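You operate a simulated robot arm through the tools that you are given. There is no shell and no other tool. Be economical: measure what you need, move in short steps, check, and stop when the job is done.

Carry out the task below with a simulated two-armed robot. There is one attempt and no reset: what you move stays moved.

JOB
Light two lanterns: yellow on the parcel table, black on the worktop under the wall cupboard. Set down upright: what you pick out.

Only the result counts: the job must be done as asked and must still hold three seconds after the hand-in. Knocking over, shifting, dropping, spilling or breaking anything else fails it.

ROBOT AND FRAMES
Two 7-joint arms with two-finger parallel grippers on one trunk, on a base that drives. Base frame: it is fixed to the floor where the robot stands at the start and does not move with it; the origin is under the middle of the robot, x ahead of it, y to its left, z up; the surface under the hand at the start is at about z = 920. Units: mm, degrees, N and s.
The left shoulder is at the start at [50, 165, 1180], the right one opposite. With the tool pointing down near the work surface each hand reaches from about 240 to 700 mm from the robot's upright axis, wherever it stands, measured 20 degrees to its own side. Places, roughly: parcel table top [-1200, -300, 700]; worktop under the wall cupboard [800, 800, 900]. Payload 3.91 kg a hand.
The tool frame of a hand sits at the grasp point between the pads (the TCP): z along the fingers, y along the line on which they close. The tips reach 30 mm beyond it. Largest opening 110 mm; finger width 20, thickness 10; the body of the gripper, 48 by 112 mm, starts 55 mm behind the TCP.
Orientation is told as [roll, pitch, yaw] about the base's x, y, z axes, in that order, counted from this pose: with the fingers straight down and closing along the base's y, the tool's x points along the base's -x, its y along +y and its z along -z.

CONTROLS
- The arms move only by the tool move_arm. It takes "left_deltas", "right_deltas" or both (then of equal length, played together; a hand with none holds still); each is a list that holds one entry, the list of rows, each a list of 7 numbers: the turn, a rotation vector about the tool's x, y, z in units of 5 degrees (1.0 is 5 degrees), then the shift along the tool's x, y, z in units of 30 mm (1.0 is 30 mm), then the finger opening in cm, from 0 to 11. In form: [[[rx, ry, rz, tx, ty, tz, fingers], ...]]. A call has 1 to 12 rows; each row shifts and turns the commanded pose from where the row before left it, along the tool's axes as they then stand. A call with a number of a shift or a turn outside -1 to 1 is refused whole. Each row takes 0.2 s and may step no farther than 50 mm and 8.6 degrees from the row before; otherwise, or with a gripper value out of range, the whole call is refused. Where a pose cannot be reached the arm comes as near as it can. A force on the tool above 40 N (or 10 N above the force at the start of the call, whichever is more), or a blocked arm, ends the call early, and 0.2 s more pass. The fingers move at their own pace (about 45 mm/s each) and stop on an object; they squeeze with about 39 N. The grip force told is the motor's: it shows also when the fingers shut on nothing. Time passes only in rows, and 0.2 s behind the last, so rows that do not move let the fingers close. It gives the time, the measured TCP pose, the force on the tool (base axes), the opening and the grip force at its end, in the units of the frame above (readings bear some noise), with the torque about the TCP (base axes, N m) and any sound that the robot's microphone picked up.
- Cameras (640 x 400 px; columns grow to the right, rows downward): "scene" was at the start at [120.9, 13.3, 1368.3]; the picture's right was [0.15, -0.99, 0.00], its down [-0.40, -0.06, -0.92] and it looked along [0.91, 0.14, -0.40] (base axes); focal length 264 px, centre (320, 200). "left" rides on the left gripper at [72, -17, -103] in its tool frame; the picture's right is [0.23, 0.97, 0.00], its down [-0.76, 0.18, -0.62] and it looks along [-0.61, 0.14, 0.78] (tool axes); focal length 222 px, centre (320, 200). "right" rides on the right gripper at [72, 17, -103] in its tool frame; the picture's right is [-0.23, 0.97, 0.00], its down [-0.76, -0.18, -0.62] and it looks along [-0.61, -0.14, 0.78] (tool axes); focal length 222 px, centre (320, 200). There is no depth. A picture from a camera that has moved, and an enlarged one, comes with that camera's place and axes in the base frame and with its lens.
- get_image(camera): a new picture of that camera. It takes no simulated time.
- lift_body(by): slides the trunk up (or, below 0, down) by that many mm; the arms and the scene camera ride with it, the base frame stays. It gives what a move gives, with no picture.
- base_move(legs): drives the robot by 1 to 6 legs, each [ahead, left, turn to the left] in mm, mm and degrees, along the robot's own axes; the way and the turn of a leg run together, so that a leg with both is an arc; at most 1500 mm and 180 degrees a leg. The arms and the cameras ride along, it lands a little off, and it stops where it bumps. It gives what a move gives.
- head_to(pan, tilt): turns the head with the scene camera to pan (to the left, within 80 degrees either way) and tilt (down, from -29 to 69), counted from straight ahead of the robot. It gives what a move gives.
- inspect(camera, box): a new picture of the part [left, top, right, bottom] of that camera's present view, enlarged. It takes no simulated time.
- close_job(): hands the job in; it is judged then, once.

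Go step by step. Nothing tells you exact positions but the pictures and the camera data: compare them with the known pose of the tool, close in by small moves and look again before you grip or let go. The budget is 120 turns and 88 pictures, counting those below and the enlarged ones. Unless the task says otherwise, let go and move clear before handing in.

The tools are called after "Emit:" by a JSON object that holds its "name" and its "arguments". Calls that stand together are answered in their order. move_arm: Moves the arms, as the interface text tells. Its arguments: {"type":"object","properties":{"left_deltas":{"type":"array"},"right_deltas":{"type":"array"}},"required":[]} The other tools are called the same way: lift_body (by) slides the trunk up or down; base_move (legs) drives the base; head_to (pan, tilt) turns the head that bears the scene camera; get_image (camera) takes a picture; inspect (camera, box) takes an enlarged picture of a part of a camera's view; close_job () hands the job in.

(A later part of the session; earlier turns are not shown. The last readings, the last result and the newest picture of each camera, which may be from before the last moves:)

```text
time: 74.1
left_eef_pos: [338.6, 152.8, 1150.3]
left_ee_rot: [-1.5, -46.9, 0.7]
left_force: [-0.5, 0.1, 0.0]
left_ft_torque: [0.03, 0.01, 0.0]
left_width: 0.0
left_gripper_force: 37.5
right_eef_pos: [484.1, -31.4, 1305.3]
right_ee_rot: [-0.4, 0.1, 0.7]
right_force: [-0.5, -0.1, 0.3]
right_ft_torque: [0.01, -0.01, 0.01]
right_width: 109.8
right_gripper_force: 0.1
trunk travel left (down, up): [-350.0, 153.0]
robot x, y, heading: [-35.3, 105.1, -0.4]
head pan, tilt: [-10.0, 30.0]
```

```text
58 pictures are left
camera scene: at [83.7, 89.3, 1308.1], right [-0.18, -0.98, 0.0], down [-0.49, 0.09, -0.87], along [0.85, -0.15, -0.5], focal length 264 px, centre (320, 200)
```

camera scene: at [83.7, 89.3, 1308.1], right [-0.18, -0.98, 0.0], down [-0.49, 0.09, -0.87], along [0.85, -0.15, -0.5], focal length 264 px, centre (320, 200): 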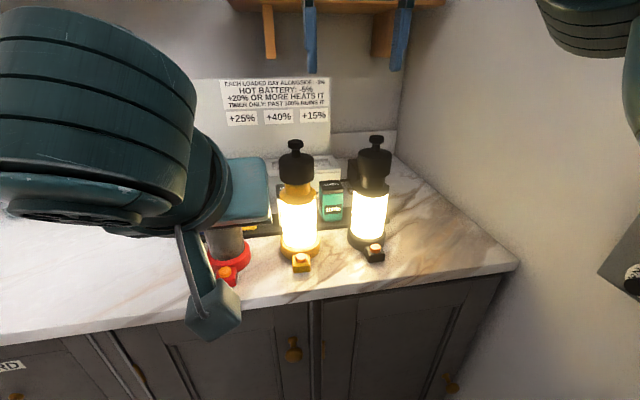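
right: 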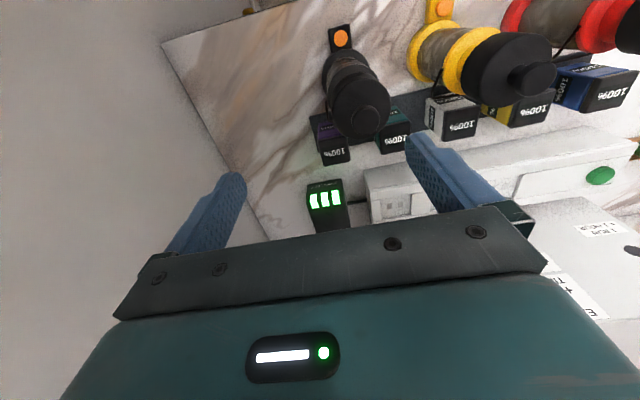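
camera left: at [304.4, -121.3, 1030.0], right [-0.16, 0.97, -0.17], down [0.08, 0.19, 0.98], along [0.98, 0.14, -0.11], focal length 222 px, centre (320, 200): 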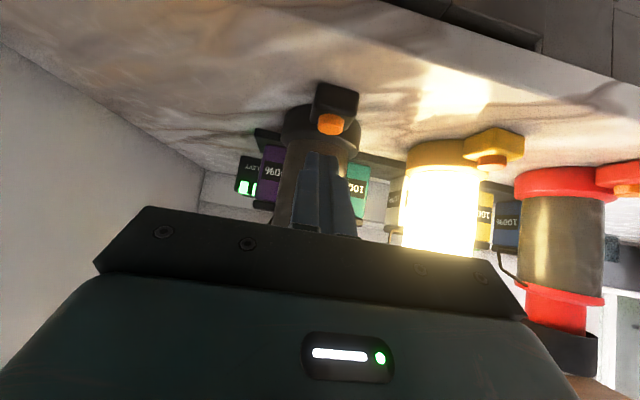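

Both lanterns stay lit. I'll carry the black one with the right hand and the yellow one with the left, gripping the glass bodies from the front. First I back the right hand off and tilt it to about -65 degrees.

Emit:
{"name": "move_arm", "arguments": {"right_deltas": [[[0, 0, 0, 1, 0, 0.6, 11], [0, 0, 0, 1, 0, 0.6, 11], [0, 0, 0, 1, 0, 0.6, 11], [0, 0, 0, 1, 0, 0.6, 11], [0, 0, 0, 1, 0, 0.6, 11], [0, -1, 0, 0, 0, 0, 11], [0, -1, 0, 0, 0, 0, 11], [0, -1, 0, 0, 0, 0, 11], [0, -1, 0, 0, 0, 0, 11], [0, -1, 0, 0, 0, 0, 11], [0, -1, 0, 0, 0, 0, 11], [0, -1, 0, 0, 0, 0, 11]]]}}

Emit:
{"name": "move_arm", "arguments": {"right_deltas": [[[0, -1, 0, 0, 0, 0, 11], [0, -1, 0, 0, 0, 0, 11], [0, -1, 0, 0, 0, 0, 11], [0, -1, 0, 0, 0, 0, 11], [0, -1, 0, 0, 0, 0, 11], [0, -1, 0, 0, 0, 0, 11], [0, 0, 0, 0, 0, 0, 11]]]}}

Emit:
{"name": "get_image", "arguments": {"camera": "right"}}

Emit:
{"name": "get_image", "arguments": {"camera": "scene"}}

```text
time: 76.7
left_eef_pos: [336.9, 154.5, 1150.9]
left_ee_rot: [-1.4, -47.0, 0.9]
left_force: [0.2, 0.5, -0.2]
left_ft_torque: [0.0, 0.02, 0.03]
left_width: 0.1
left_gripper_force: 37.7
right_eef_pos: [333.5, -32.0, 1216.5]
right_ee_rot: [-0.6, -35.1, 1.1]
right_force: [0.2, 1.0, -0.6]
right_ft_torque: [-0.03, -0.02, 0.04]
right_width: 110.1
right_gripper_force: 0.0
trunk travel left (down, up): [-350.0, 153.0]
robot x, y, heading: [-31.0, 106.5, -0.4]
head pan, tilt: [-10.0, 30.0]
```

```text
time: 78.3
left_eef_pos: [329.5, 166.3, 1152.6]
left_ee_rot: [-2.7, -47.4, 1.7]
left_force: [0.1, 0.8, -0.2]
left_ft_torque: [-0.01, -0.03, -0.03]
left_width: 0.2
left_gripper_force: 37.5
right_eef_pos: [324.4, -16.6, 1223.0]
right_ee_rot: [-3.5, -65.8, 4.2]
right_force: [-0.9, 0.2, -0.4]
right_ft_torque: [-0.01, -0.01, 0.01]
right_width: 110.0
right_gripper_force: 0.1
trunk travel left (down, up): [-350.0, 153.0]
robot x, y, heading: [-34.9, 106.6, -0.4]
head pan, tilt: [-10.0, 30.0]
```

```text
57 pictures are left
camera right: at [199.6, -0.9, 1200.3], right [0.08, 0.98, 0.18], down [-0.25, -0.16, 0.95], along [0.96, -0.12, 0.24], focal length 222 px, centre (320, 200)
```

right: 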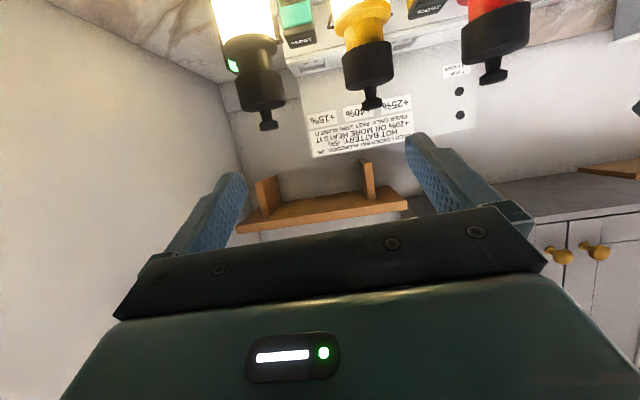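

```text
56 pictures are left
camera scene: at [74.9, 105.8, 1309.4], right [-0.18, -0.98, 0.01], down [-0.48, 0.07, -0.87], along [0.86, -0.16, -0.49], focal length 264 px, centre (320, 200)
```

scene: 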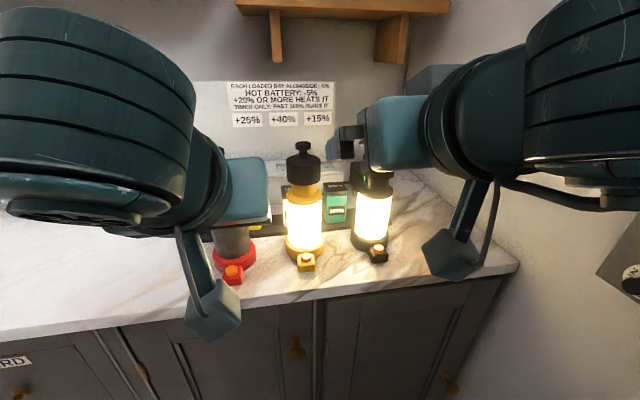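

Both hand poses shifted slightly sideways, suggesting the right elbow leans on the wall box. I move the base left to relieve it.

Emit:
{"name": "base_move", "arguments": {"legs": [[-60, 60, 0]]}}

Emit:
{"name": "head_to", "arguments": {"pan": -45, "tilt": 15}}

Emit:
{"name": "get_image", "arguments": {"camera": "scene"}}

```text
time: 79.5
left_eef_pos: [276.3, 213.1, 1150.9]
left_ee_rot: [-1.4, -47.0, 0.7]
left_force: [-0.6, -0.5, 0.6]
left_ft_torque: [0.01, 0.01, -0.01]
left_width: 0.0
left_gripper_force: 37.9
right_eef_pos: [273.2, 25.3, 1216.9]
right_ee_rot: [-1.1, -64.9, 1.6]
right_force: [0.9, 0.3, 0.6]
right_ft_torque: [-0.01, 0.01, -0.02]
right_width: 109.8
right_gripper_force: 0.0
trunk travel left (down, up): [-350.0, 153.0]
robot x, y, heading: [-95.3, 168.8, 0.2]
head pan, tilt: [-10.0, 30.0]
```

```text
time: 80.5
left_eef_pos: [277.3, 211.9, 1149.4]
left_ee_rot: [-1.4, -46.9, 0.7]
left_force: [0.0, 0.3, 0.2]
left_ft_torque: [-0.02, -0.01, -0.01]
left_width: 0.0
left_gripper_force: 37.8
right_eef_pos: [274.1, 28.1, 1217.6]
right_ee_rot: [-1.0, -64.9, 1.6]
right_force: [-0.1, -0.3, -1.5]
right_ft_torque: [-0.01, 0.01, -0.03]
right_width: 110.1
right_gripper_force: 0.1
trunk travel left (down, up): [-350.0, 153.0]
robot x, y, heading: [-94.2, 165.9, -0.2]
head pan, tilt: [-45.0, 15.0]
```

```text
55 pictures are left
camera scene: at [0.6, 98.9, 1332.3], right [-0.71, -0.71, 0.0], down [-0.18, 0.18, -0.97], along [0.68, -0.68, -0.26], focal length 264 px, centre (320, 200)
```

scene: 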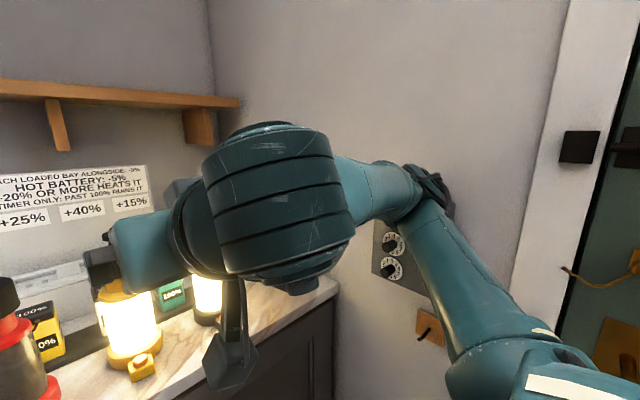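

The right elbow sits close to the wall; stretching the arm forward from this farther-left stance should clear it. I move the right hand in front of the black lantern.

Emit:
{"name": "move_arm", "arguments": {"right_deltas": [[[0, 0, 0, 0.56, -0.525, 0.84, 11], [0, 0, 0, 0.56, -0.525, 0.84, 11], [0, 0, 0, 0.56, -0.525, 0.84, 11], [0, 0, 0, 0.56, -0.525, 0.84, 11], [0, 0, 0, 0.56, -0.525, 0.84, 11], [0, 0, 0, 0.56, -0.525, 0.84, 11], [0, 0, 0, 0.56, -0.525, 0.84, 11], [0, 0, 0, 0.56, -0.525, 0.84, 11], [0, 0, 0, 0, 0, 0, 11]]]}}

Emit:
{"name": "get_image", "arguments": {"camera": "right"}}

Emit:
{"name": "get_image", "arguments": {"camera": "scene"}}

```text
time: 82.5
left_eef_pos: [277.2, 212.8, 1150.6]
left_ee_rot: [-1.5, -46.9, 0.7]
left_force: [-0.7, -0.2, -0.6]
left_ft_torque: [-0.03, -0.01, -0.01]
left_width: 0.0
left_gripper_force: 37.9
right_eef_pos: [407.2, -99.6, 1014.5]
right_ee_rot: [-1.1, -64.9, 1.6]
right_force: [-0.3, -0.7, -0.3]
right_ft_torque: [-0.01, 0.02, -0.02]
right_width: 110.1
right_gripper_force: 0.0
right hand out of reach, approached as far as the arm can: row 2
trunk travel left (down, up): [-350.0, 153.0]
robot x, y, heading: [-96.2, 165.0, -0.2]
head pan, tilt: [-45.0, 15.0]
```

```text
54 pictures are left
camera right: at [281.2, -82.9, 992.8], right [0.09, 0.98, 0.2], down [-0.24, -0.17, 0.96], along [0.97, -0.13, 0.22], focal length 222 px, centre (320, 200)
```

right: 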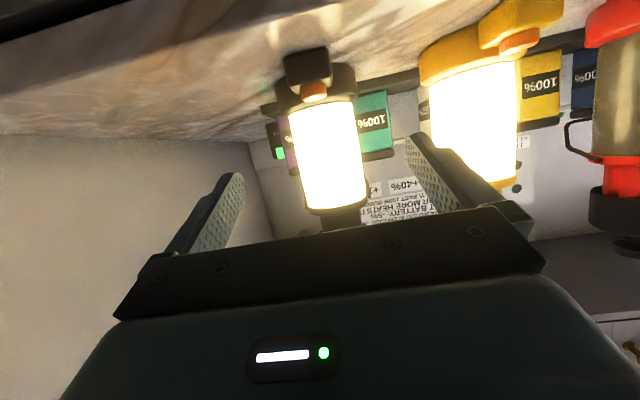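

```text
53 pictures are left
camera scene: at [0.6, 99.0, 1332.3], right [-0.71, -0.71, 0.0], down [-0.18, 0.18, -0.97], along [0.68, -0.68, -0.26], focal length 264 px, centre (320, 200)
```

scene: 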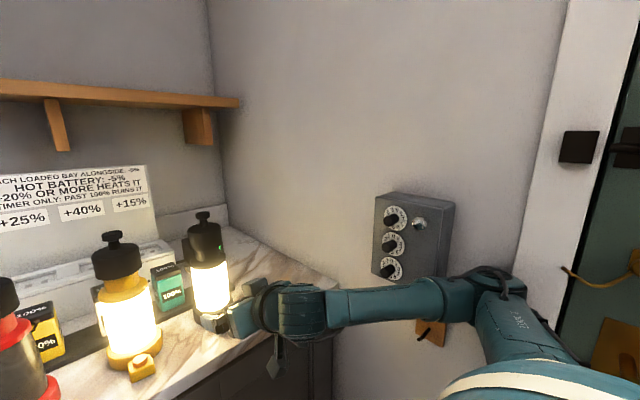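

The way is clear. The black lantern's axis is near (540, -97); I advance in two steps, keeping fingers open at either side.

Emit:
{"name": "move_arm", "arguments": {"right_deltas": [[[0, 0, 0, -0.29, 0, 0.805, 11], [0, 0, 0, -0.29, 0, 0.805, 11], [0, 0, 0, -0.29, 0, 0.805, 11], [0, 0, 0, 0, 0, 0, 11]]]}}

Emit:
{"name": "get_image", "arguments": {"camera": "right"}}

Emit:
{"name": "inspect", "arguments": {"camera": "scene", "box": [120, 180, 360, 330]}}

```text
time: 83.5
left_eef_pos: [270.9, 210.8, 1153.1]
left_ee_rot: [-1.4, -47.4, 0.6]
left_force: [0.2, -0.9, 0.4]
left_ft_torque: [0.02, -0.01, 0.06]
left_width: 0.0
left_gripper_force: 37.9
right_eef_pos: [478.6, -101.5, 1012.6]
right_ee_rot: [-1.3, -65.5, 1.5]
right_force: [0.4, -0.4, 0.5]
right_ft_torque: [-0.02, 0.0, 0.0]
right_width: 110.0
right_gripper_force: 0.0
trunk travel left (down, up): [-350.0, 153.0]
robot x, y, heading: [-95.5, 168.1, -0.3]
head pan, tilt: [-45.0, 15.0]
```

```text
52 pictures are left
camera right: at [353.5, -84.3, 990.1], right [0.09, 0.98, 0.2], down [-0.25, -0.17, 0.95], along [0.96, -0.13, 0.23], focal length 222 px, centre (320, 200)
```

right: 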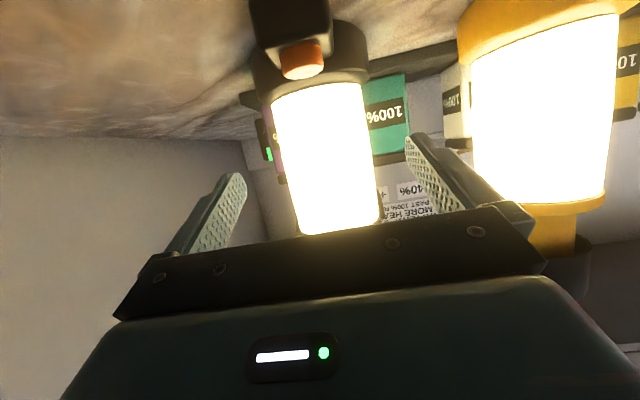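

```text
2.67 times, centred on (240, 255) of scene
camera zoom: at [-6.9, 98.4, 1333.3], right [-0.71, -0.7, 0.0], down [-0.18, 0.18, -0.97], along [0.68, -0.69, -0.25], focal length 705 px, centre (533, 53)
```

zoom: 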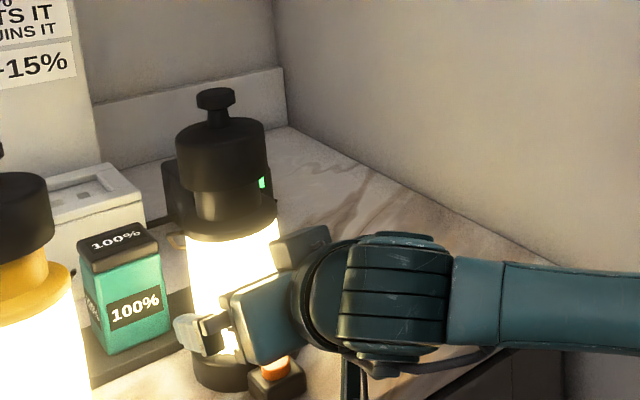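

I pause a row to see whether the trunk sway settles, then advance another 50 mm.

Emit:
{"name": "move_arm", "arguments": {"right_deltas": [[[0, 0, 0, 0, 0, 0, 11], [0, 0, 0, 0, 0, 0, 11], [0, 0, 0, -0.28, 0.03, 0.78, 11], [0, 0, 0, -0.28, 0.03, 0.78, 11], [0, 0, 0, 0, 0, 0, 11], [0, 0, 0, 0, 0, 0, 11]]]}}

Emit:
{"name": "get_image", "arguments": {"camera": "right"}}

Emit:
{"name": "inspect", "arguments": {"camera": "scene", "box": [120, 180, 360, 330]}}

```text
time: 85.1
left_eef_pos: [265.2, 206.2, 1153.7]
left_ee_rot: [-1.5, -47.7, -0.3]
left_force: [-0.7, -0.3, 0.4]
left_ft_torque: [-0.05, -0.01, 0.0]
left_width: 0.0
left_gripper_force: 38.0
right_eef_pos: [512.7, -135.3, 1010.9]
right_ee_rot: [-4.2, -65.7, 0.6]
right_force: [-0.1, 0.8, 0.6]
right_ft_torque: [-0.03, -0.02, -0.03]
right_width: 110.0
right_gripper_force: 0.0
trunk travel left (down, up): [-350.0, 153.0]
robot x, y, heading: [-95.5, 163.6, -1.4]
head pan, tilt: [-45.0, 15.0]
stopped in row 6 (right hand): the arm was blocked; the commanded pose is now the measured one
```

```text
50 pictures are left
camera right: at [389.5, -111.7, 987.8], right [0.15, 0.97, 0.18], down [-0.26, -0.13, 0.95], along [0.95, -0.19, 0.24], focal length 222 px, centre (320, 200)
```

right: 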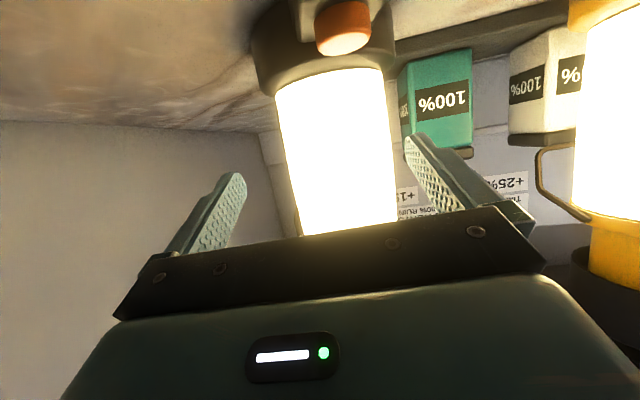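

```text
2.67 times, centred on (240, 255) of scene
camera zoom: at [-17.9, 98.8, 1332.6], right [-0.72, -0.69, -0.01], down [-0.17, 0.19, -0.97], along [0.67, -0.7, -0.25], focal length 705 px, centre (533, 53)
```

zoom: 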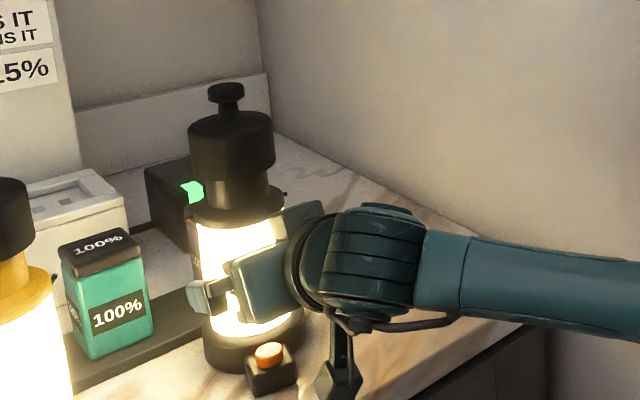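

The arm got blocked and the stance twisted slightly; the black lantern seems nudged but stands upright. I look at the right elbow to find what blocks it.

Emit:
{"name": "head_to", "arguments": {"pan": -70, "tilt": 30}}

Emit:
{"name": "get_image", "arguments": {"camera": "scene"}}

```text
time: 86.0
left_eef_pos: [261.4, 205.3, 1156.1]
left_ee_rot: [-1.3, -48.0, -0.4]
left_force: [0.4, 0.2, 1.0]
left_ft_torque: [-0.01, -0.01, 0.01]
left_width: 0.2
left_gripper_force: 37.5
right_eef_pos: [512.1, -136.2, 1011.8]
right_ee_rot: [-3.9, -65.9, 0.6]
right_force: [0.4, 0.6, -0.2]
right_ft_torque: [-0.01, -0.01, 0.01]
right_width: 110.0
right_gripper_force: 0.0
trunk travel left (down, up): [-350.0, 153.0]
robot x, y, heading: [-97.1, 168.3, -1.2]
head pan, tilt: [-70.0, 30.0]
```

```text
48 pictures are left
camera scene: at [-55.0, 77.9, 1308.7], right [-0.95, -0.32, -0.02], down [-0.15, 0.47, -0.87], along [0.29, -0.82, -0.5], focal length 264 px, centre (320, 200)
```

scene: 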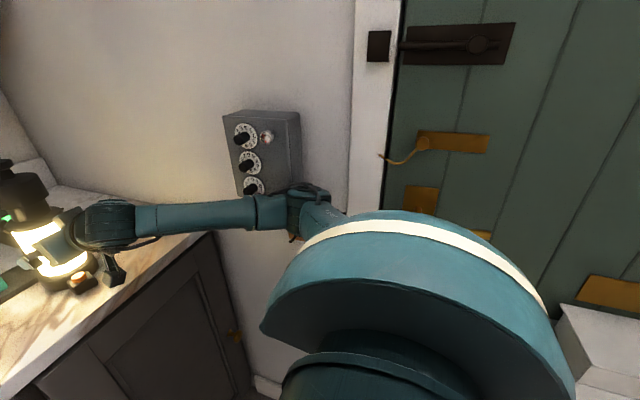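

The elbow presses near the wall's dial box. I back the base off, slightly left, so the hand leaves the lantern and the elbow leaves the wall.

Emit:
{"name": "base_move", "arguments": {"legs": [[-40, 8, 0], [-90, 60, 1.2]]}}

Emit:
{"name": "get_image", "arguments": {"camera": "scene"}}

Emit:
{"name": "get_image", "arguments": {"camera": "right"}}

```text
time: 87.7
left_eef_pos: [146.7, 284.7, 1149.9]
left_ee_rot: [-1.4, -47.0, 1.4]
left_force: [0.6, -0.7, 0.4]
left_ft_torque: [-0.01, -0.02, -0.02]
left_width: 0.0
left_gripper_force: 37.5
right_eef_pos: [404.8, -41.7, 1004.8]
right_ee_rot: [-3.1, -65.1, 2.2]
right_force: [0.5, 0.8, 1.3]
right_ft_torque: [0.01, 0.03, 0.02]
right_width: 110.0
right_gripper_force: 0.0
trunk travel left (down, up): [-350.0, 153.0]
robot x, y, heading: [-221.3, 230.9, 0.1]
head pan, tilt: [-70.0, 30.0]
```

```text
47 pictures are left
camera scene: at [-163.7, 149.8, 1308.3], right [-0.94, -0.35, 0.0], down [-0.17, 0.47, -0.87], along [0.3, -0.81, -0.5], focal length 264 px, centre (320, 200)
```

scene: 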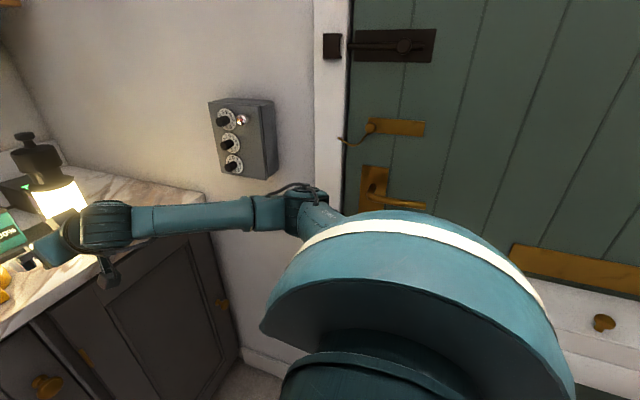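

```text
46 pictures are left
camera right: at [280.1, -22.5, 982.2], right [0.11, 0.98, 0.18], down [-0.25, -0.15, 0.96], along [0.96, -0.15, 0.22], focal length 222 px, centre (320, 200)
```

right: 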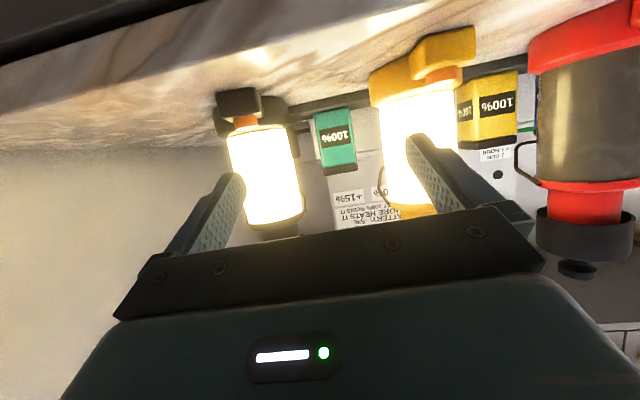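

The dial box looks untouched. I'll stand farther left so the right elbow keeps away from it, shift the hand right and angle it, then approach the black lantern again, now near button (497, -114).

Emit:
{"name": "base_move", "arguments": {"legs": [[0, 40, 0]]}}

Emit:
{"name": "move_arm", "arguments": {"right_deltas": [[[0, 0, 0, 0.145, -0.93, -0.31, 11], [0, 0, 0, 0.145, -0.93, -0.31, 11], [0, 0, 0, 0.145, -0.93, -0.31, 11], [0, 0, 0, 0.145, -0.93, -0.31, 11], [0.82, 0, 0.6, 0, 0, 0, 11], [0.82, 0, 0.6, 0, 0, 0, 11], [0.82, 0, 0.6, 0, 0, 0, 11], [0, 0, 0, 0, 0, 0, 11]]]}}

Emit:
{"name": "base_move", "arguments": {"legs": [[70, 0, 0]]}}

Emit:
{"name": "get_image", "arguments": {"camera": "right"}}

Emit:
{"name": "get_image", "arguments": {"camera": "scene"}}

```text
time: 88.8
left_eef_pos: [147.3, 324.3, 1150.1]
left_ee_rot: [-1.4, -46.9, 1.3]
left_force: [-0.2, 0.4, -0.4]
left_ft_torque: [-0.01, 0.0, -0.01]
left_width: 0.1
left_gripper_force: 37.8
right_eef_pos: [405.1, -3.0, 1003.6]
right_ee_rot: [-3.1, -65.0, 2.2]
right_force: [0.9, 0.4, -0.3]
right_ft_torque: [0.01, 0.0, 0.03]
right_width: 110.3
right_gripper_force: 0.0
trunk travel left (down, up): [-350.0, 153.0]
robot x, y, heading: [-227.6, 274.8, 0.1]
head pan, tilt: [-70.0, 30.0]
```

```text
time: 90.5
left_eef_pos: [148.8, 324.5, 1151.1]
left_ee_rot: [-1.3, -46.9, 1.1]
left_force: [0.4, 0.0, -0.1]
left_ft_torque: [-0.02, 0.04, 0.02]
left_width: 0.1
left_gripper_force: 37.7
right_eef_pos: [363.4, -113.4, 1005.9]
right_ee_rot: [4.0, -65.1, -19.3]
right_force: [-0.2, -0.2, 0.5]
right_ft_torque: [0.0, -0.03, 0.01]
right_width: 110.3
right_gripper_force: 0.0
trunk travel left (down, up): [-350.0, 153.0]
robot x, y, heading: [-221.0, 273.6, 0.1]
head pan, tilt: [-70.0, 30.0]
```

```text
time: 91.6
left_eef_pos: [220.0, 324.9, 1149.8]
left_ee_rot: [-1.4, -47.0, 1.3]
left_force: [0.5, 1.0, -0.8]
left_ft_torque: [-0.01, 0.05, 0.02]
left_width: 0.1
left_gripper_force: 37.3
right_eef_pos: [435.0, -112.7, 1007.1]
right_ee_rot: [3.9, -64.9, -19.1]
right_force: [0.0, -1.5, -0.2]
right_ft_torque: [0.02, -0.01, 0.0]
right_width: 110.1
right_gripper_force: 0.0
trunk travel left (down, up): [-350.0, 153.0]
robot x, y, heading: [-154.9, 275.9, 0.5]
head pan, tilt: [-70.0, 30.0]
```

```text
45 pictures are left
camera right: at [319.1, -60.5, 985.0], right [0.35, 0.91, 0.23], down [-0.29, -0.13, 0.95], along [0.89, -0.4, 0.21], focal length 222 px, centre (320, 200)
```

right: 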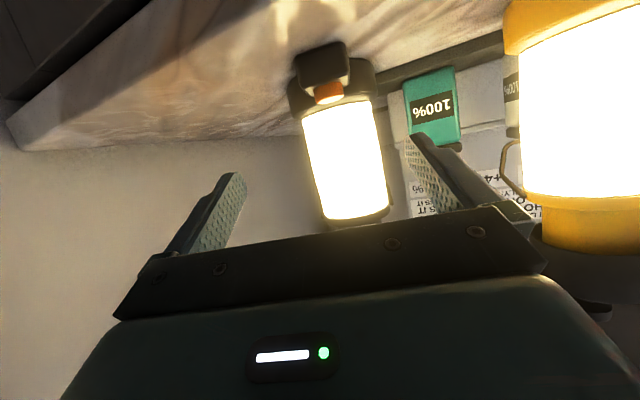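

```text
44 pictures are left
camera scene: at [-91.2, 189.5, 1308.1], right [-0.94, -0.35, 0.0], down [-0.17, 0.47, -0.87], along [0.3, -0.81, -0.5], focal length 264 px, centre (320, 200)
```

scene: 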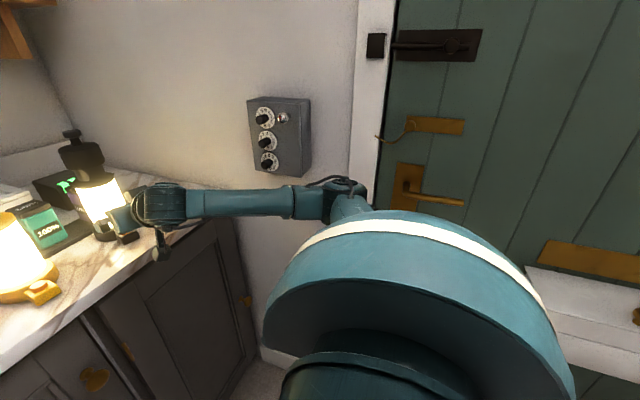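

The axis is near (532, -118) and the elbow is well away from the box. I move along the finger direction with the base: left a touch, then diagonally forward.

Emit:
{"name": "base_move", "arguments": {"legs": [[0, 29, 0], [60, -21, 0]]}}

Emit:
{"name": "get_image", "arguments": {"camera": "right"}}

Emit:
{"name": "inspect", "arguments": {"camera": "scene", "box": [0, 110, 240, 260]}}

```text
time: 93.1
left_eef_pos: [277.2, 331.3, 1150.5]
left_ee_rot: [-1.3, -46.9, 1.1]
left_force: [0.5, -0.6, -0.5]
left_ft_torque: [0.0, 0.04, -0.02]
left_width: 0.0
left_gripper_force: 37.7
right_eef_pos: [492.3, -105.1, 1005.6]
right_ee_rot: [4.0, -64.7, -19.3]
right_force: [-0.7, 0.0, -0.1]
right_ft_torque: [-0.01, -0.02, 0.0]
right_width: 110.1
right_gripper_force: 0.1
trunk travel left (down, up): [-350.0, 153.0]
robot x, y, heading: [-95.3, 282.5, 0.5]
head pan, tilt: [-70.0, 30.0]
```

```text
43 pictures are left
camera right: at [376.8, -54.2, 984.9], right [0.35, 0.91, 0.23], down [-0.29, -0.13, 0.95], along [0.89, -0.4, 0.21], focal length 222 px, centre (320, 200)
```

right: 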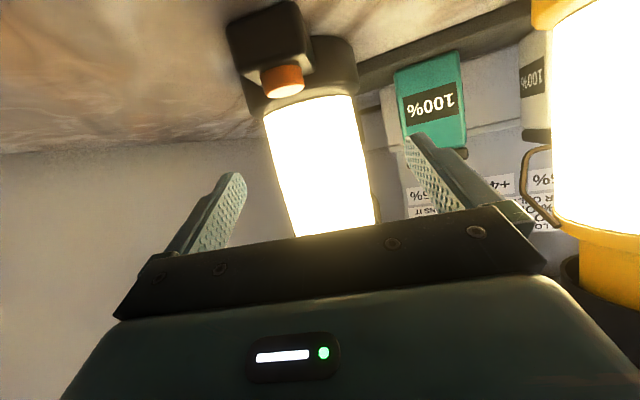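

```text
2.67 times, centred on (120, 185) of scene
camera zoom: at [-33.1, 196.4, 1308.1], right [-0.94, -0.35, 0.0], down [-0.17, 0.47, -0.87], along [0.3, -0.81, -0.5], focal length 705 px, centre (853, 240)
```

zoom: 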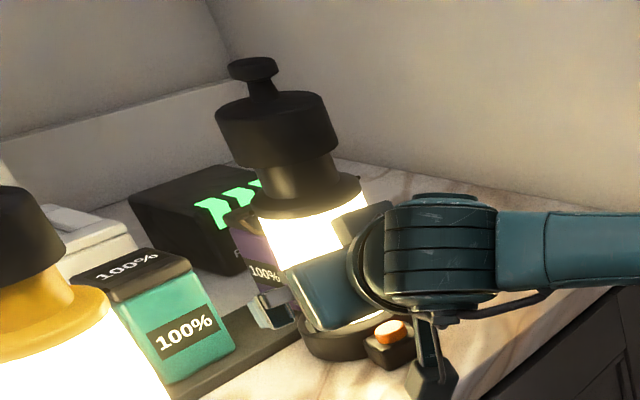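

Axis refined to about (545, -121). One more short diagonal step puts the pads around it, then I close.

Emit:
{"name": "base_move", "arguments": {"legs": [[40, -14, 0]]}}

Emit:
{"name": "get_image", "arguments": {"camera": "right"}}

```text
time: 94.0
left_eef_pos: [317.1, 317.0, 1149.5]
left_ee_rot: [-1.3, -46.9, 1.1]
left_force: [0.5, -0.3, -0.8]
left_ft_torque: [0.02, 0.05, 0.02]
left_width: 0.0
left_gripper_force: 37.9
right_eef_pos: [532.4, -120.8, 1005.4]
right_ee_rot: [3.9, -64.9, -19.3]
right_force: [1.1, -0.6, 0.4]
right_ft_torque: [-0.05, 0.0, -0.01]
right_width: 110.1
right_gripper_force: 0.1
trunk travel left (down, up): [-350.0, 153.0]
robot x, y, heading: [-54.6, 268.8, 0.0]
head pan, tilt: [-70.0, 30.0]
```

```text
41 pictures are left
camera right: at [416.1, -67.9, 984.8], right [0.35, 0.91, 0.23], down [-0.29, -0.13, 0.95], along [0.89, -0.4, 0.21], focal length 222 px, centre (320, 200)
```

right: 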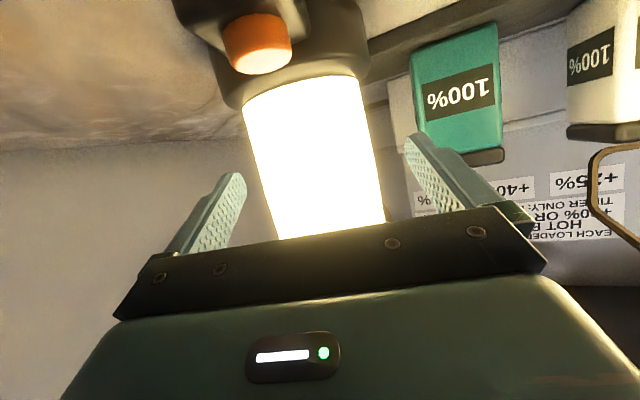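

The glass is between the pads. I close the fingers.

Emit:
{"name": "move_arm", "arguments": {"right_deltas": [[[0, 0, 0, 0, 0, 0, 5], [0, 0, 0, 0, 0, 0, 5], [0, 0, 0, 0, 0, 0, 5], [0, 0, 0, 0, 0, 0, 0], [0, 0, 0, 0, 0, 0, 0]]]}}

Emit:
{"name": "get_image", "arguments": {"camera": "right"}}

```text
time: 95.2
left_eef_pos: [317.1, 317.9, 1149.3]
left_ee_rot: [-1.3, -47.0, 1.1]
left_force: [-0.5, 0.2, 0.6]
left_ft_torque: [0.0, 0.01, -0.01]
left_width: 0.0
left_gripper_force: 37.8
right_eef_pos: [530.6, -119.8, 1005.5]
right_ee_rot: [3.8, -64.9, -19.2]
right_force: [-0.1, -2.8, 0.3]
right_ft_torque: [-0.48, 0.12, 0.0]
right_width: 69.6
right_gripper_force: 38.7
trunk travel left (down, up): [-350.0, 153.0]
robot x, y, heading: [-57.9, 271.2, 0.1]
head pan, tilt: [-70.0, 30.0]
```

```text
40 pictures are left
camera right: at [415.6, -68.3, 985.3], right [0.36, 0.91, 0.23], down [-0.29, -0.13, 0.95], along [0.89, -0.4, 0.22], focal length 222 px, centre (320, 200)
```

right: 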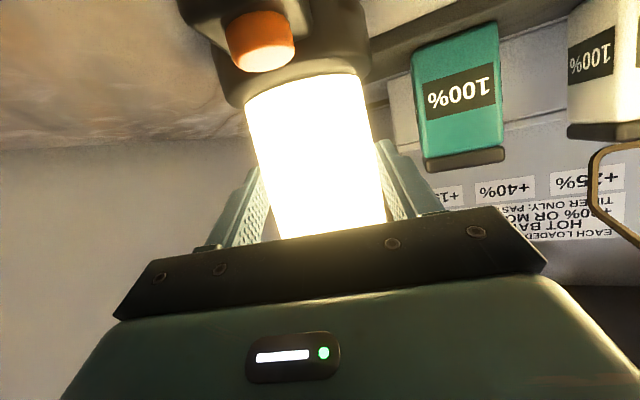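

Gripped at 69.6 mm. I lift straight up with the trunk by 40 mm and check.

Emit:
{"name": "lift_body", "arguments": {"by": 40}}

Emit:
{"name": "get_image", "arguments": {"camera": "scene"}}

```text
time: 96.0
left_eef_pos: [317.9, 317.8, 1189.7]
left_ee_rot: [-1.3, -46.9, 1.1]
left_force: [-0.7, -0.1, -0.7]
left_ft_torque: [-0.02, 0.0, 0.0]
left_width: 0.1
left_gripper_force: 38.4
right_eef_pos: [532.7, -120.0, 1044.3]
right_ee_rot: [4.0, -64.9, -19.3]
right_force: [-0.1, -0.3, -6.7]
right_ft_torque: [-0.17, 0.16, 0.0]
right_width: 68.6
right_gripper_force: 39.2
trunk travel left (down, up): [-390.0, 113.0]
robot x, y, heading: [-56.3, 264.8, 0.2]
head pan, tilt: [-70.0, 30.0]
```

```text
39 pictures are left
camera scene: at [6.5, 182.6, 1348.0], right [-0.94, -0.35, 0.0], down [-0.17, 0.47, -0.87], along [0.3, -0.81, -0.5], focal length 264 px, centre (320, 200)
```

scene: 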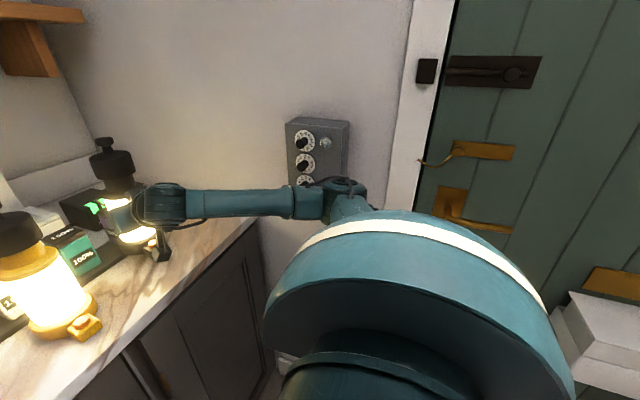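

The black lantern hangs securely (about 0.7 kg). I back away from the counter, tuck the left hand back, and drive left to the cupboard section.

Emit:
{"name": "base_move", "arguments": {"legs": [[-260, 0, 0], [0, 600, 0]]}}

Emit:
{"name": "move_arm", "arguments": {"left_deltas": [[[0, 0, 0, 0.9, 0, -0.9, 0], [0, 0, 0, 0.9, 0, -0.9, 0], [0, 0, 0, 0.9, 0, -0.9, 0]]]}}

Emit:
{"name": "head_to", "arguments": {"pan": -15, "tilt": 10}}

Emit:
{"name": "get_image", "arguments": {"camera": "scene"}}

```text
time: 103.2
left_eef_pos: [57.1, 914.4, 1189.1]
left_ee_rot: [-1.3, -46.8, 0.6]
left_force: [0.0, -0.8, -0.1]
left_ft_torque: [0.02, 0.03, -0.03]
left_width: 0.1
left_gripper_force: 37.5
right_eef_pos: [266.2, 474.3, 1045.0]
right_ee_rot: [4.0, -65.0, -20.0]
right_force: [0.8, -0.2, -7.7]
right_ft_torque: [0.04, 0.13, -0.02]
right_width: 69.1
right_gripper_force: 38.8
trunk travel left (down, up): [-390.0, 113.0]
robot x, y, heading: [-315.3, 872.6, -0.2]
head pan, tilt: [-70.0, 30.0]
```

```text
time: 104.0
left_eef_pos: [-36.6, 917.6, 1190.0]
left_ee_rot: [-0.9, -48.0, 1.8]
left_force: [23.1, 4.4, -2.2]
left_ft_torque: [-0.01, -0.11, -0.37]
left_width: 0.0
left_gripper_force: 37.6
right_eef_pos: [268.0, 473.7, 1040.8]
right_ee_rot: [3.8, -64.4, -19.8]
right_force: [0.3, 0.0, -7.7]
right_ft_torque: [0.05, 0.11, -0.02]
right_width: 69.4
right_gripper_force: 39.1
trunk travel left (down, up): [-390.0, 113.0]
robot x, y, heading: [-315.9, 868.2, -0.5]
head pan, tilt: [-70.0, 30.0]
stopped in row 3 (left hand): the force on the tool passed its limit at 157 N (the readings are from after the stop); the commanded pose is now the measured one
```

```text
time: 105.2
left_eef_pos: [-36.0, 918.0, 1190.5]
left_ee_rot: [-1.2, -48.5, 2.0]
left_force: [45.0, -9.7, 22.6]
left_ft_torque: [-0.12, 4.06, 1.92]
left_width: 0.3
left_gripper_force: 37.9
right_eef_pos: [268.1, 474.0, 1043.9]
right_ee_rot: [4.0, -64.6, -19.8]
right_force: [0.4, -0.4, -7.9]
right_ft_torque: [0.04, 0.12, -0.01]
right_width: 69.1
right_gripper_force: 39.0
trunk travel left (down, up): [-390.0, 113.0]
robot x, y, heading: [-315.6, 866.5, -0.6]
head pan, tilt: [-15.0, 10.0]
```

```text
38 pictures are left
camera scene: at [-219.9, 802.3, 1387.0], right [-0.71, -0.71, 0.0], down [-0.07, 0.07, -0.99], along [0.7, -0.7, -0.1], focal length 264 px, centre (320, 200)
```

scene: 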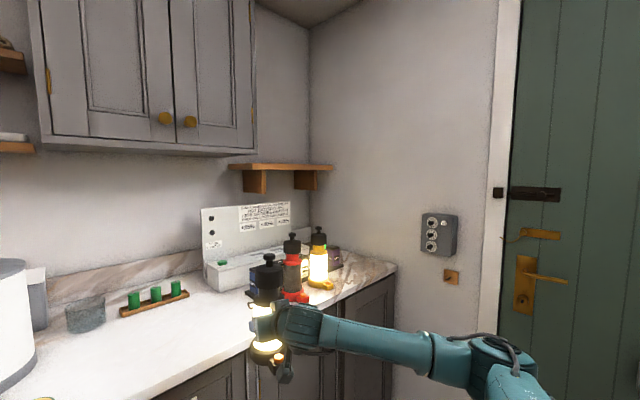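

The left hand had touched the robot's own head; I free it. The cupboard front edge is near x≈770, y 200–815; I aim to set the lantern around (755, 690), in front of the green pegs and tumbler, and drive closer.

Emit:
{"name": "move_arm", "arguments": {"left_deltas": [[[0, 0, 0, -0.7, 0, 0.7, 0], [0, 0, 0, -0.7, 0, 0.7, 0], [0, 0, 0, -0.4, 0, 0.4, 0]]]}}

Emit:
{"name": "base_move", "arguments": {"legs": [[0, 80, 0.5], [310, 0, 0]]}}

Emit:
{"name": "head_to", "arguments": {"pan": -15, "tilt": 25}}

Emit:
{"name": "get_image", "arguments": {"camera": "scene"}}

```text
time: 106.0
left_eef_pos: [38.2, 916.7, 1193.8]
left_ee_rot: [-0.9, -48.1, 1.6]
left_force: [1.0, 0.9, 0.1]
left_ft_torque: [-0.01, 0.0, -0.03]
left_width: 0.0
left_gripper_force: 37.6
right_eef_pos: [267.6, 473.8, 1044.5]
right_ee_rot: [4.0, -64.7, -19.8]
right_force: [0.8, -1.0, -7.5]
right_ft_torque: [0.02, 0.09, -0.05]
right_width: 69.3
right_gripper_force: 39.1
trunk travel left (down, up): [-390.0, 113.0]
robot x, y, heading: [-315.3, 867.7, -0.4]
head pan, tilt: [-15.0, 10.0]
```

```text
time: 109.1
left_eef_pos: [346.6, 1002.4, 1193.5]
left_ee_rot: [-0.9, -48.0, 2.3]
left_force: [0.1, 0.3, 0.5]
left_ft_torque: [0.0, -0.01, -0.01]
left_width: 0.0
left_gripper_force: 37.1
right_eef_pos: [582.0, 561.9, 1043.6]
right_ee_rot: [3.9, -64.8, -19.0]
right_force: [0.6, -0.9, -7.8]
right_ft_torque: [0.06, 0.09, 0.01]
right_width: 69.4
right_gripper_force: 38.8
trunk travel left (down, up): [-390.0, 113.0]
robot x, y, heading: [-8.3, 946.4, 0.5]
head pan, tilt: [-15.0, 10.0]
```

```text
time: 109.9
left_eef_pos: [346.0, 1002.3, 1192.9]
left_ee_rot: [-0.8, -48.0, 2.4]
left_force: [0.2, 0.0, 0.1]
left_ft_torque: [0.02, 0.0, 0.0]
left_width: 0.0
left_gripper_force: 37.6
right_eef_pos: [580.4, 563.8, 1044.6]
right_ee_rot: [3.9, -64.7, -19.1]
right_force: [0.1, -0.7, -6.6]
right_ft_torque: [0.04, 0.1, -0.02]
right_width: 69.2
right_gripper_force: 39.5
trunk travel left (down, up): [-390.0, 113.0]
robot x, y, heading: [-8.4, 950.5, 0.4]
head pan, tilt: [-15.0, 25.0]
```

```text
37 pictures are left
camera scene: at [112.1, 925.3, 1356.1], right [-0.25, -0.97, 0.0], down [-0.41, 0.11, -0.91], along [0.88, -0.23, -0.42], focal length 264 px, centre (320, 200)
```

scene: 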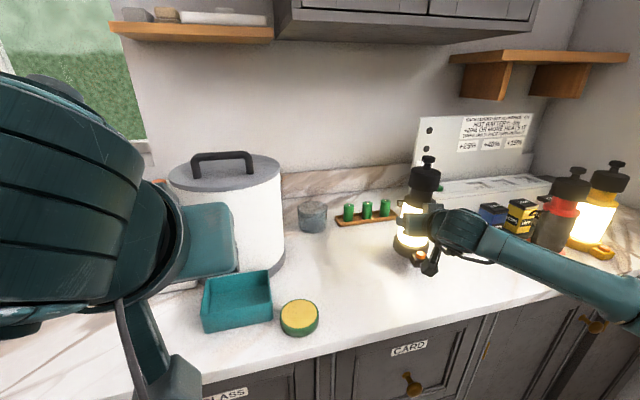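

Measured: pegs tray front corner (823, 682), tumbler (826, 766), pot edge (662, 875), cupboard front edge x≈764. I aim the lantern axis at about (760, 672). First the base closer, then the arm.

Emit:
{"name": "base_move", "arguments": {"legs": [[90, 0, 0]]}}

Emit:
{"name": "move_arm", "arguments": {"right_deltas": [[[0, 0, 0, -0.1, 0.98, 0, 0], [0, 0, 0, -0.1, 0.98, 0, 0], [0, 0, 0, -0.1, 0.98, 0, 0], [0, 0, 0, 0, 0, 0, 0]]]}}

```text
time: 111.0
left_eef_pos: [434.6, 1003.0, 1195.1]
left_ee_rot: [-0.8, -48.1, 2.4]
left_force: [0.9, 0.4, 0.0]
left_ft_torque: [0.0, -0.05, 0.0]
left_width: 0.0
left_gripper_force: 38.3
right_eef_pos: [668.4, 562.0, 1043.8]
right_ee_rot: [3.9, -64.7, -19.0]
right_force: [-0.2, -0.8, -7.1]
right_ft_torque: [0.03, 0.12, 0.0]
right_width: 69.1
right_gripper_force: 39.0
trunk travel left (down, up): [-390.0, 113.0]
robot x, y, heading: [82.7, 948.5, 0.5]
head pan, tilt: [-15.0, 25.0]
```

```text
time: 112.0
left_eef_pos: [434.0, 1003.2, 1193.2]
left_ee_rot: [-0.8, -48.0, 2.5]
left_force: [-0.6, 0.6, -0.1]
left_ft_torque: [0.02, -0.02, 0.0]
left_width: 0.0
left_gripper_force: 37.3
right_eef_pos: [696.2, 647.1, 1056.1]
right_ee_rot: [3.7, -64.7, -19.1]
right_force: [-0.4, -0.4, -6.8]
right_ft_torque: [0.06, 0.1, 0.04]
right_width: 69.2
right_gripper_force: 38.7
trunk travel left (down, up): [-390.0, 113.0]
robot x, y, heading: [83.7, 948.0, 0.2]
head pan, tilt: [-15.0, 25.0]
```

Emit:
{"name": "move_arm", "arguments": {"right_deltas": [[[0, 0, 0, -0.265, 0.745, 0.565, 0], [0, 0, 0, -0.265, 0.745, 0.565, 0], [0, 0, 0, 0, 0, 0, 0]]]}}

Emit:
{"name": "get_image", "arguments": {"camera": "scene"}}

Emit:
{"name": "get_image", "arguments": {"camera": "right"}}

```text
time: 112.8
left_eef_pos: [434.3, 1002.3, 1192.8]
left_ee_rot: [-0.9, -48.0, 2.3]
left_force: [0.4, 0.2, -0.6]
left_ft_torque: [0.01, 0.03, 0.01]
left_width: 0.0
left_gripper_force: 37.5
right_eef_pos: [746.0, 680.7, 1056.8]
right_ee_rot: [3.9, -64.6, -19.1]
right_force: [0.3, -0.1, -7.4]
right_ft_torque: [0.02, 0.13, 0.03]
right_width: 69.3
right_gripper_force: 38.7
trunk travel left (down, up): [-390.0, 113.0]
robot x, y, heading: [80.8, 952.5, 0.5]
head pan, tilt: [-15.0, 25.0]
```

```text
36 pictures are left
camera scene: at [200.6, 925.7, 1356.0], right [-0.25, -0.97, 0.0], down [-0.41, 0.11, -0.91], along [0.88, -0.23, -0.42], focal length 264 px, centre (320, 200)
```

scene: 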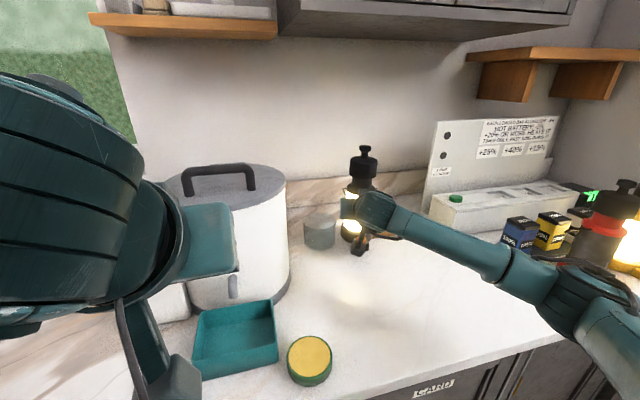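

```text
35 pictures are left
camera right: at [630.2, 731.7, 1036.2], right [0.35, 0.91, 0.23], down [-0.29, -0.13, 0.95], along [0.89, -0.4, 0.21], focal length 222 px, centre (320, 200)
```

right: 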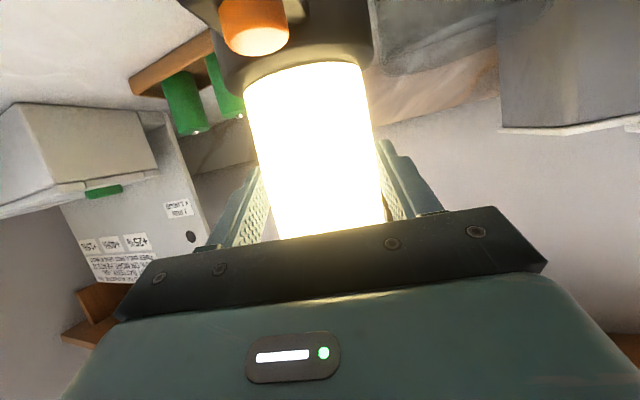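

Emit:
{"name": "inspect", "arguments": {"camera": "scene", "box": [290, 140, 450, 260]}}

Emit:
{"name": "inspect", "arguments": {"camera": "right", "box": [100, 0, 500, 150]}}

```text
3.33 times, centred on (370, 200) of scene
camera zoom: at [200.6, 925.7, 1356.0], right [-0.25, -0.97, 0.0], down [-0.41, 0.11, -0.91], along [0.88, -0.23, -0.42], focal length 882 px, centre (153, 200)
```

zoom: 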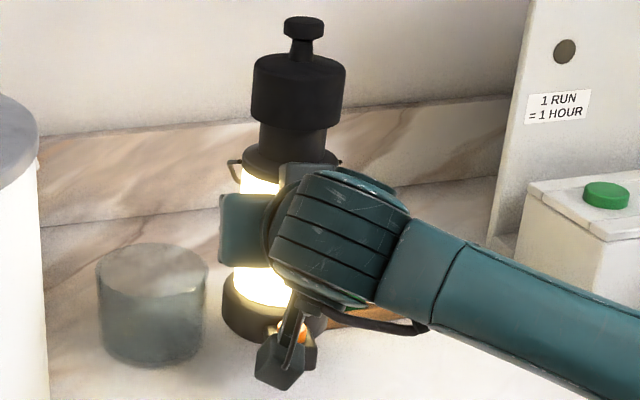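

```text
1.60 times, centred on (300, 75) of right
camera zoom: at [630.2, 731.7, 1036.2], right [0.35, 0.91, 0.23], down [-0.29, -0.13, 0.95], along [0.89, -0.4, 0.21], focal length 355 px, centre (352, 400)
```

zoom: 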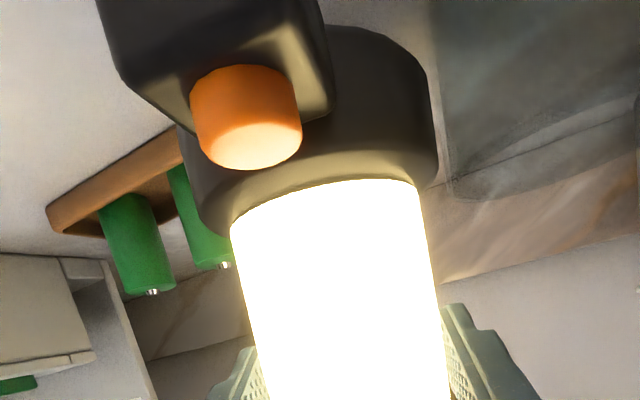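

Clearances look adequate. I pull back 6 mm for margin and lower with the trunk, then finish the last millimetres with the arm.

Emit:
{"name": "move_arm", "arguments": {"right_deltas": [[[0, 0, 0, 0.08, -0.065, -0.17, 0], [0, 0, 0, 0, 0, 0, 0]]]}}

Emit:
{"name": "lift_body", "arguments": {"by": -44}}

Emit:
{"name": "inspect", "arguments": {"camera": "scene", "box": [290, 140, 450, 260]}}

```text
time: 113.4
left_eef_pos: [433.3, 1003.9, 1194.0]
left_ee_rot: [-0.9, -48.0, 2.4]
left_force: [0.7, 0.0, -0.4]
left_ft_torque: [0.01, 0.01, 0.02]
left_width: 0.0
left_gripper_force: 37.6
right_eef_pos: [740.3, 680.2, 1057.1]
right_ee_rot: [3.8, -64.7, -19.1]
right_force: [0.6, 0.0, -8.1]
right_ft_torque: [0.06, 0.09, -0.03]
right_width: 69.0
right_gripper_force: 39.5
trunk travel left (down, up): [-390.0, 113.0]
robot x, y, heading: [81.4, 948.7, 0.3]
head pan, tilt: [-15.0, 25.0]
```

```text
time: 114.2
left_eef_pos: [429.5, 1003.1, 1151.3]
left_ee_rot: [-1.0, -48.3, 2.5]
left_force: [0.5, 0.0, 0.2]
left_ft_torque: [0.01, 0.0, -0.01]
left_width: 0.0
left_gripper_force: 37.8
right_eef_pos: [737.5, 680.0, 1021.0]
right_ee_rot: [4.4, -65.5, -19.6]
right_force: [-11.1, -1.6, 21.5]
right_ft_torque: [-0.5, -0.96, -0.23]
right_width: 68.2
right_gripper_force: 40.3
trunk travel left (down, up): [-346.0, 157.0]
robot x, y, heading: [80.1, 950.6, 0.4]
head pan, tilt: [-15.0, 25.0]
```

```text
3.33 times, centred on (370, 200) of scene
camera zoom: at [196.0, 927.1, 1313.0], right [-0.25, -0.97, 0.0], down [-0.41, 0.11, -0.91], along [0.88, -0.23, -0.42], focal length 882 px, centre (153, 200)
```

zoom: 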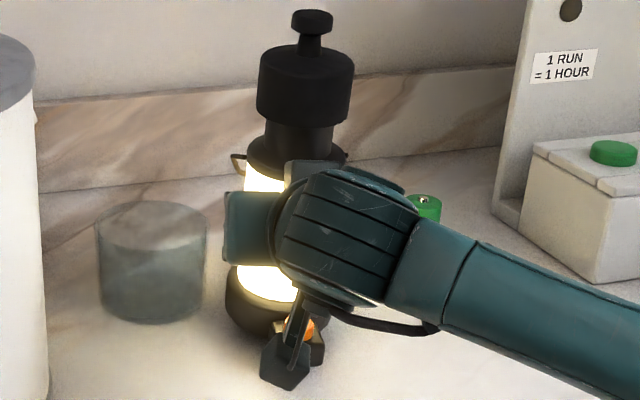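

Contact came about 15 mm too early with a backward force, so the base rim is probably on the pegs tray edge. I raise again and look.

Emit:
{"name": "lift_body", "arguments": {"by": 34}}

Emit:
{"name": "move_arm", "arguments": {"right_deltas": [[[0, 0, 0, 0.4, -0.33, -0.85, 0], [0, 0, 0, 0.4, -0.33, -0.85, 0], [0, 0, 0, 0, 0, 0, 0]]]}}

Emit:
{"name": "get_image", "arguments": {"camera": "right"}}

Emit:
{"name": "inspect", "arguments": {"camera": "scene", "box": [290, 140, 450, 260]}}

```text
time: 115.0
left_eef_pos: [435.1, 1002.4, 1182.3]
left_ee_rot: [-0.8, -48.0, 2.4]
left_force: [0.2, 0.2, -0.3]
left_ft_torque: [-0.01, -0.03, 0.0]
left_width: 0.0
left_gripper_force: 37.6
right_eef_pos: [740.3, 679.2, 1045.1]
right_ee_rot: [3.7, -64.3, -18.8]
right_force: [0.7, -0.5, -7.5]
right_ft_torque: [0.04, 0.12, -0.03]
right_width: 68.7
right_gripper_force: 39.2
trunk travel left (down, up): [-380.0, 123.0]
robot x, y, heading: [80.0, 950.8, 0.3]
head pan, tilt: [-15.0, 25.0]
```

```text
time: 115.8
left_eef_pos: [433.7, 1002.1, 1181.6]
left_ee_rot: [-0.9, -47.9, 2.4]
left_force: [0.0, -0.5, 0.8]
left_ft_torque: [0.0, -0.01, -0.01]
left_width: 0.0
left_gripper_force: 37.7
right_eef_pos: [680.8, 676.3, 1045.6]
right_ee_rot: [3.8, -64.6, -19.1]
right_force: [-0.2, -0.7, -8.0]
right_ft_torque: [0.05, 0.07, 0.03]
right_width: 68.7
right_gripper_force: 39.0
trunk travel left (down, up): [-380.0, 123.0]
robot x, y, heading: [80.5, 950.8, 0.4]
head pan, tilt: [-15.0, 25.0]
```

```text
31 pictures are left
camera right: at [564.5, 727.3, 1026.2], right [0.35, 0.91, 0.23], down [-0.28, -0.13, 0.95], along [0.89, -0.4, 0.21], focal length 222 px, centre (320, 200)
```

right: 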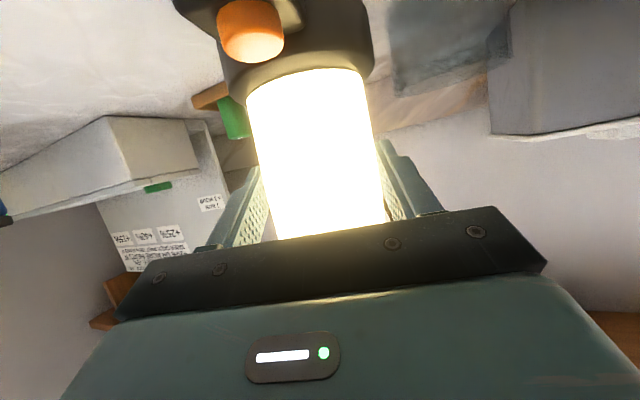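

```text
3.33 times, centred on (370, 200) of scene
camera zoom: at [200.9, 926.0, 1346.0], right [-0.25, -0.97, 0.0], down [-0.41, 0.11, -0.91], along [0.88, -0.23, -0.42], focal length 882 px, centre (153, 200)
```

zoom: 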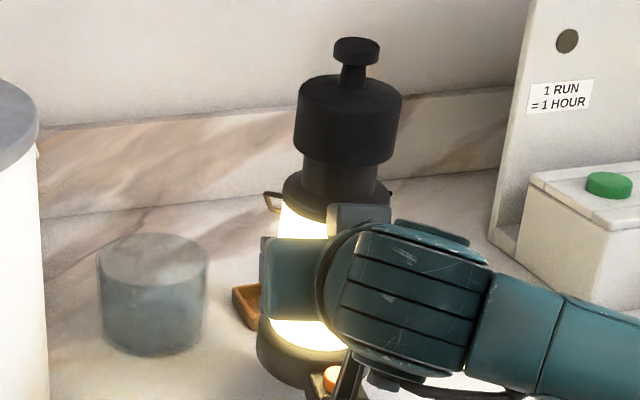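

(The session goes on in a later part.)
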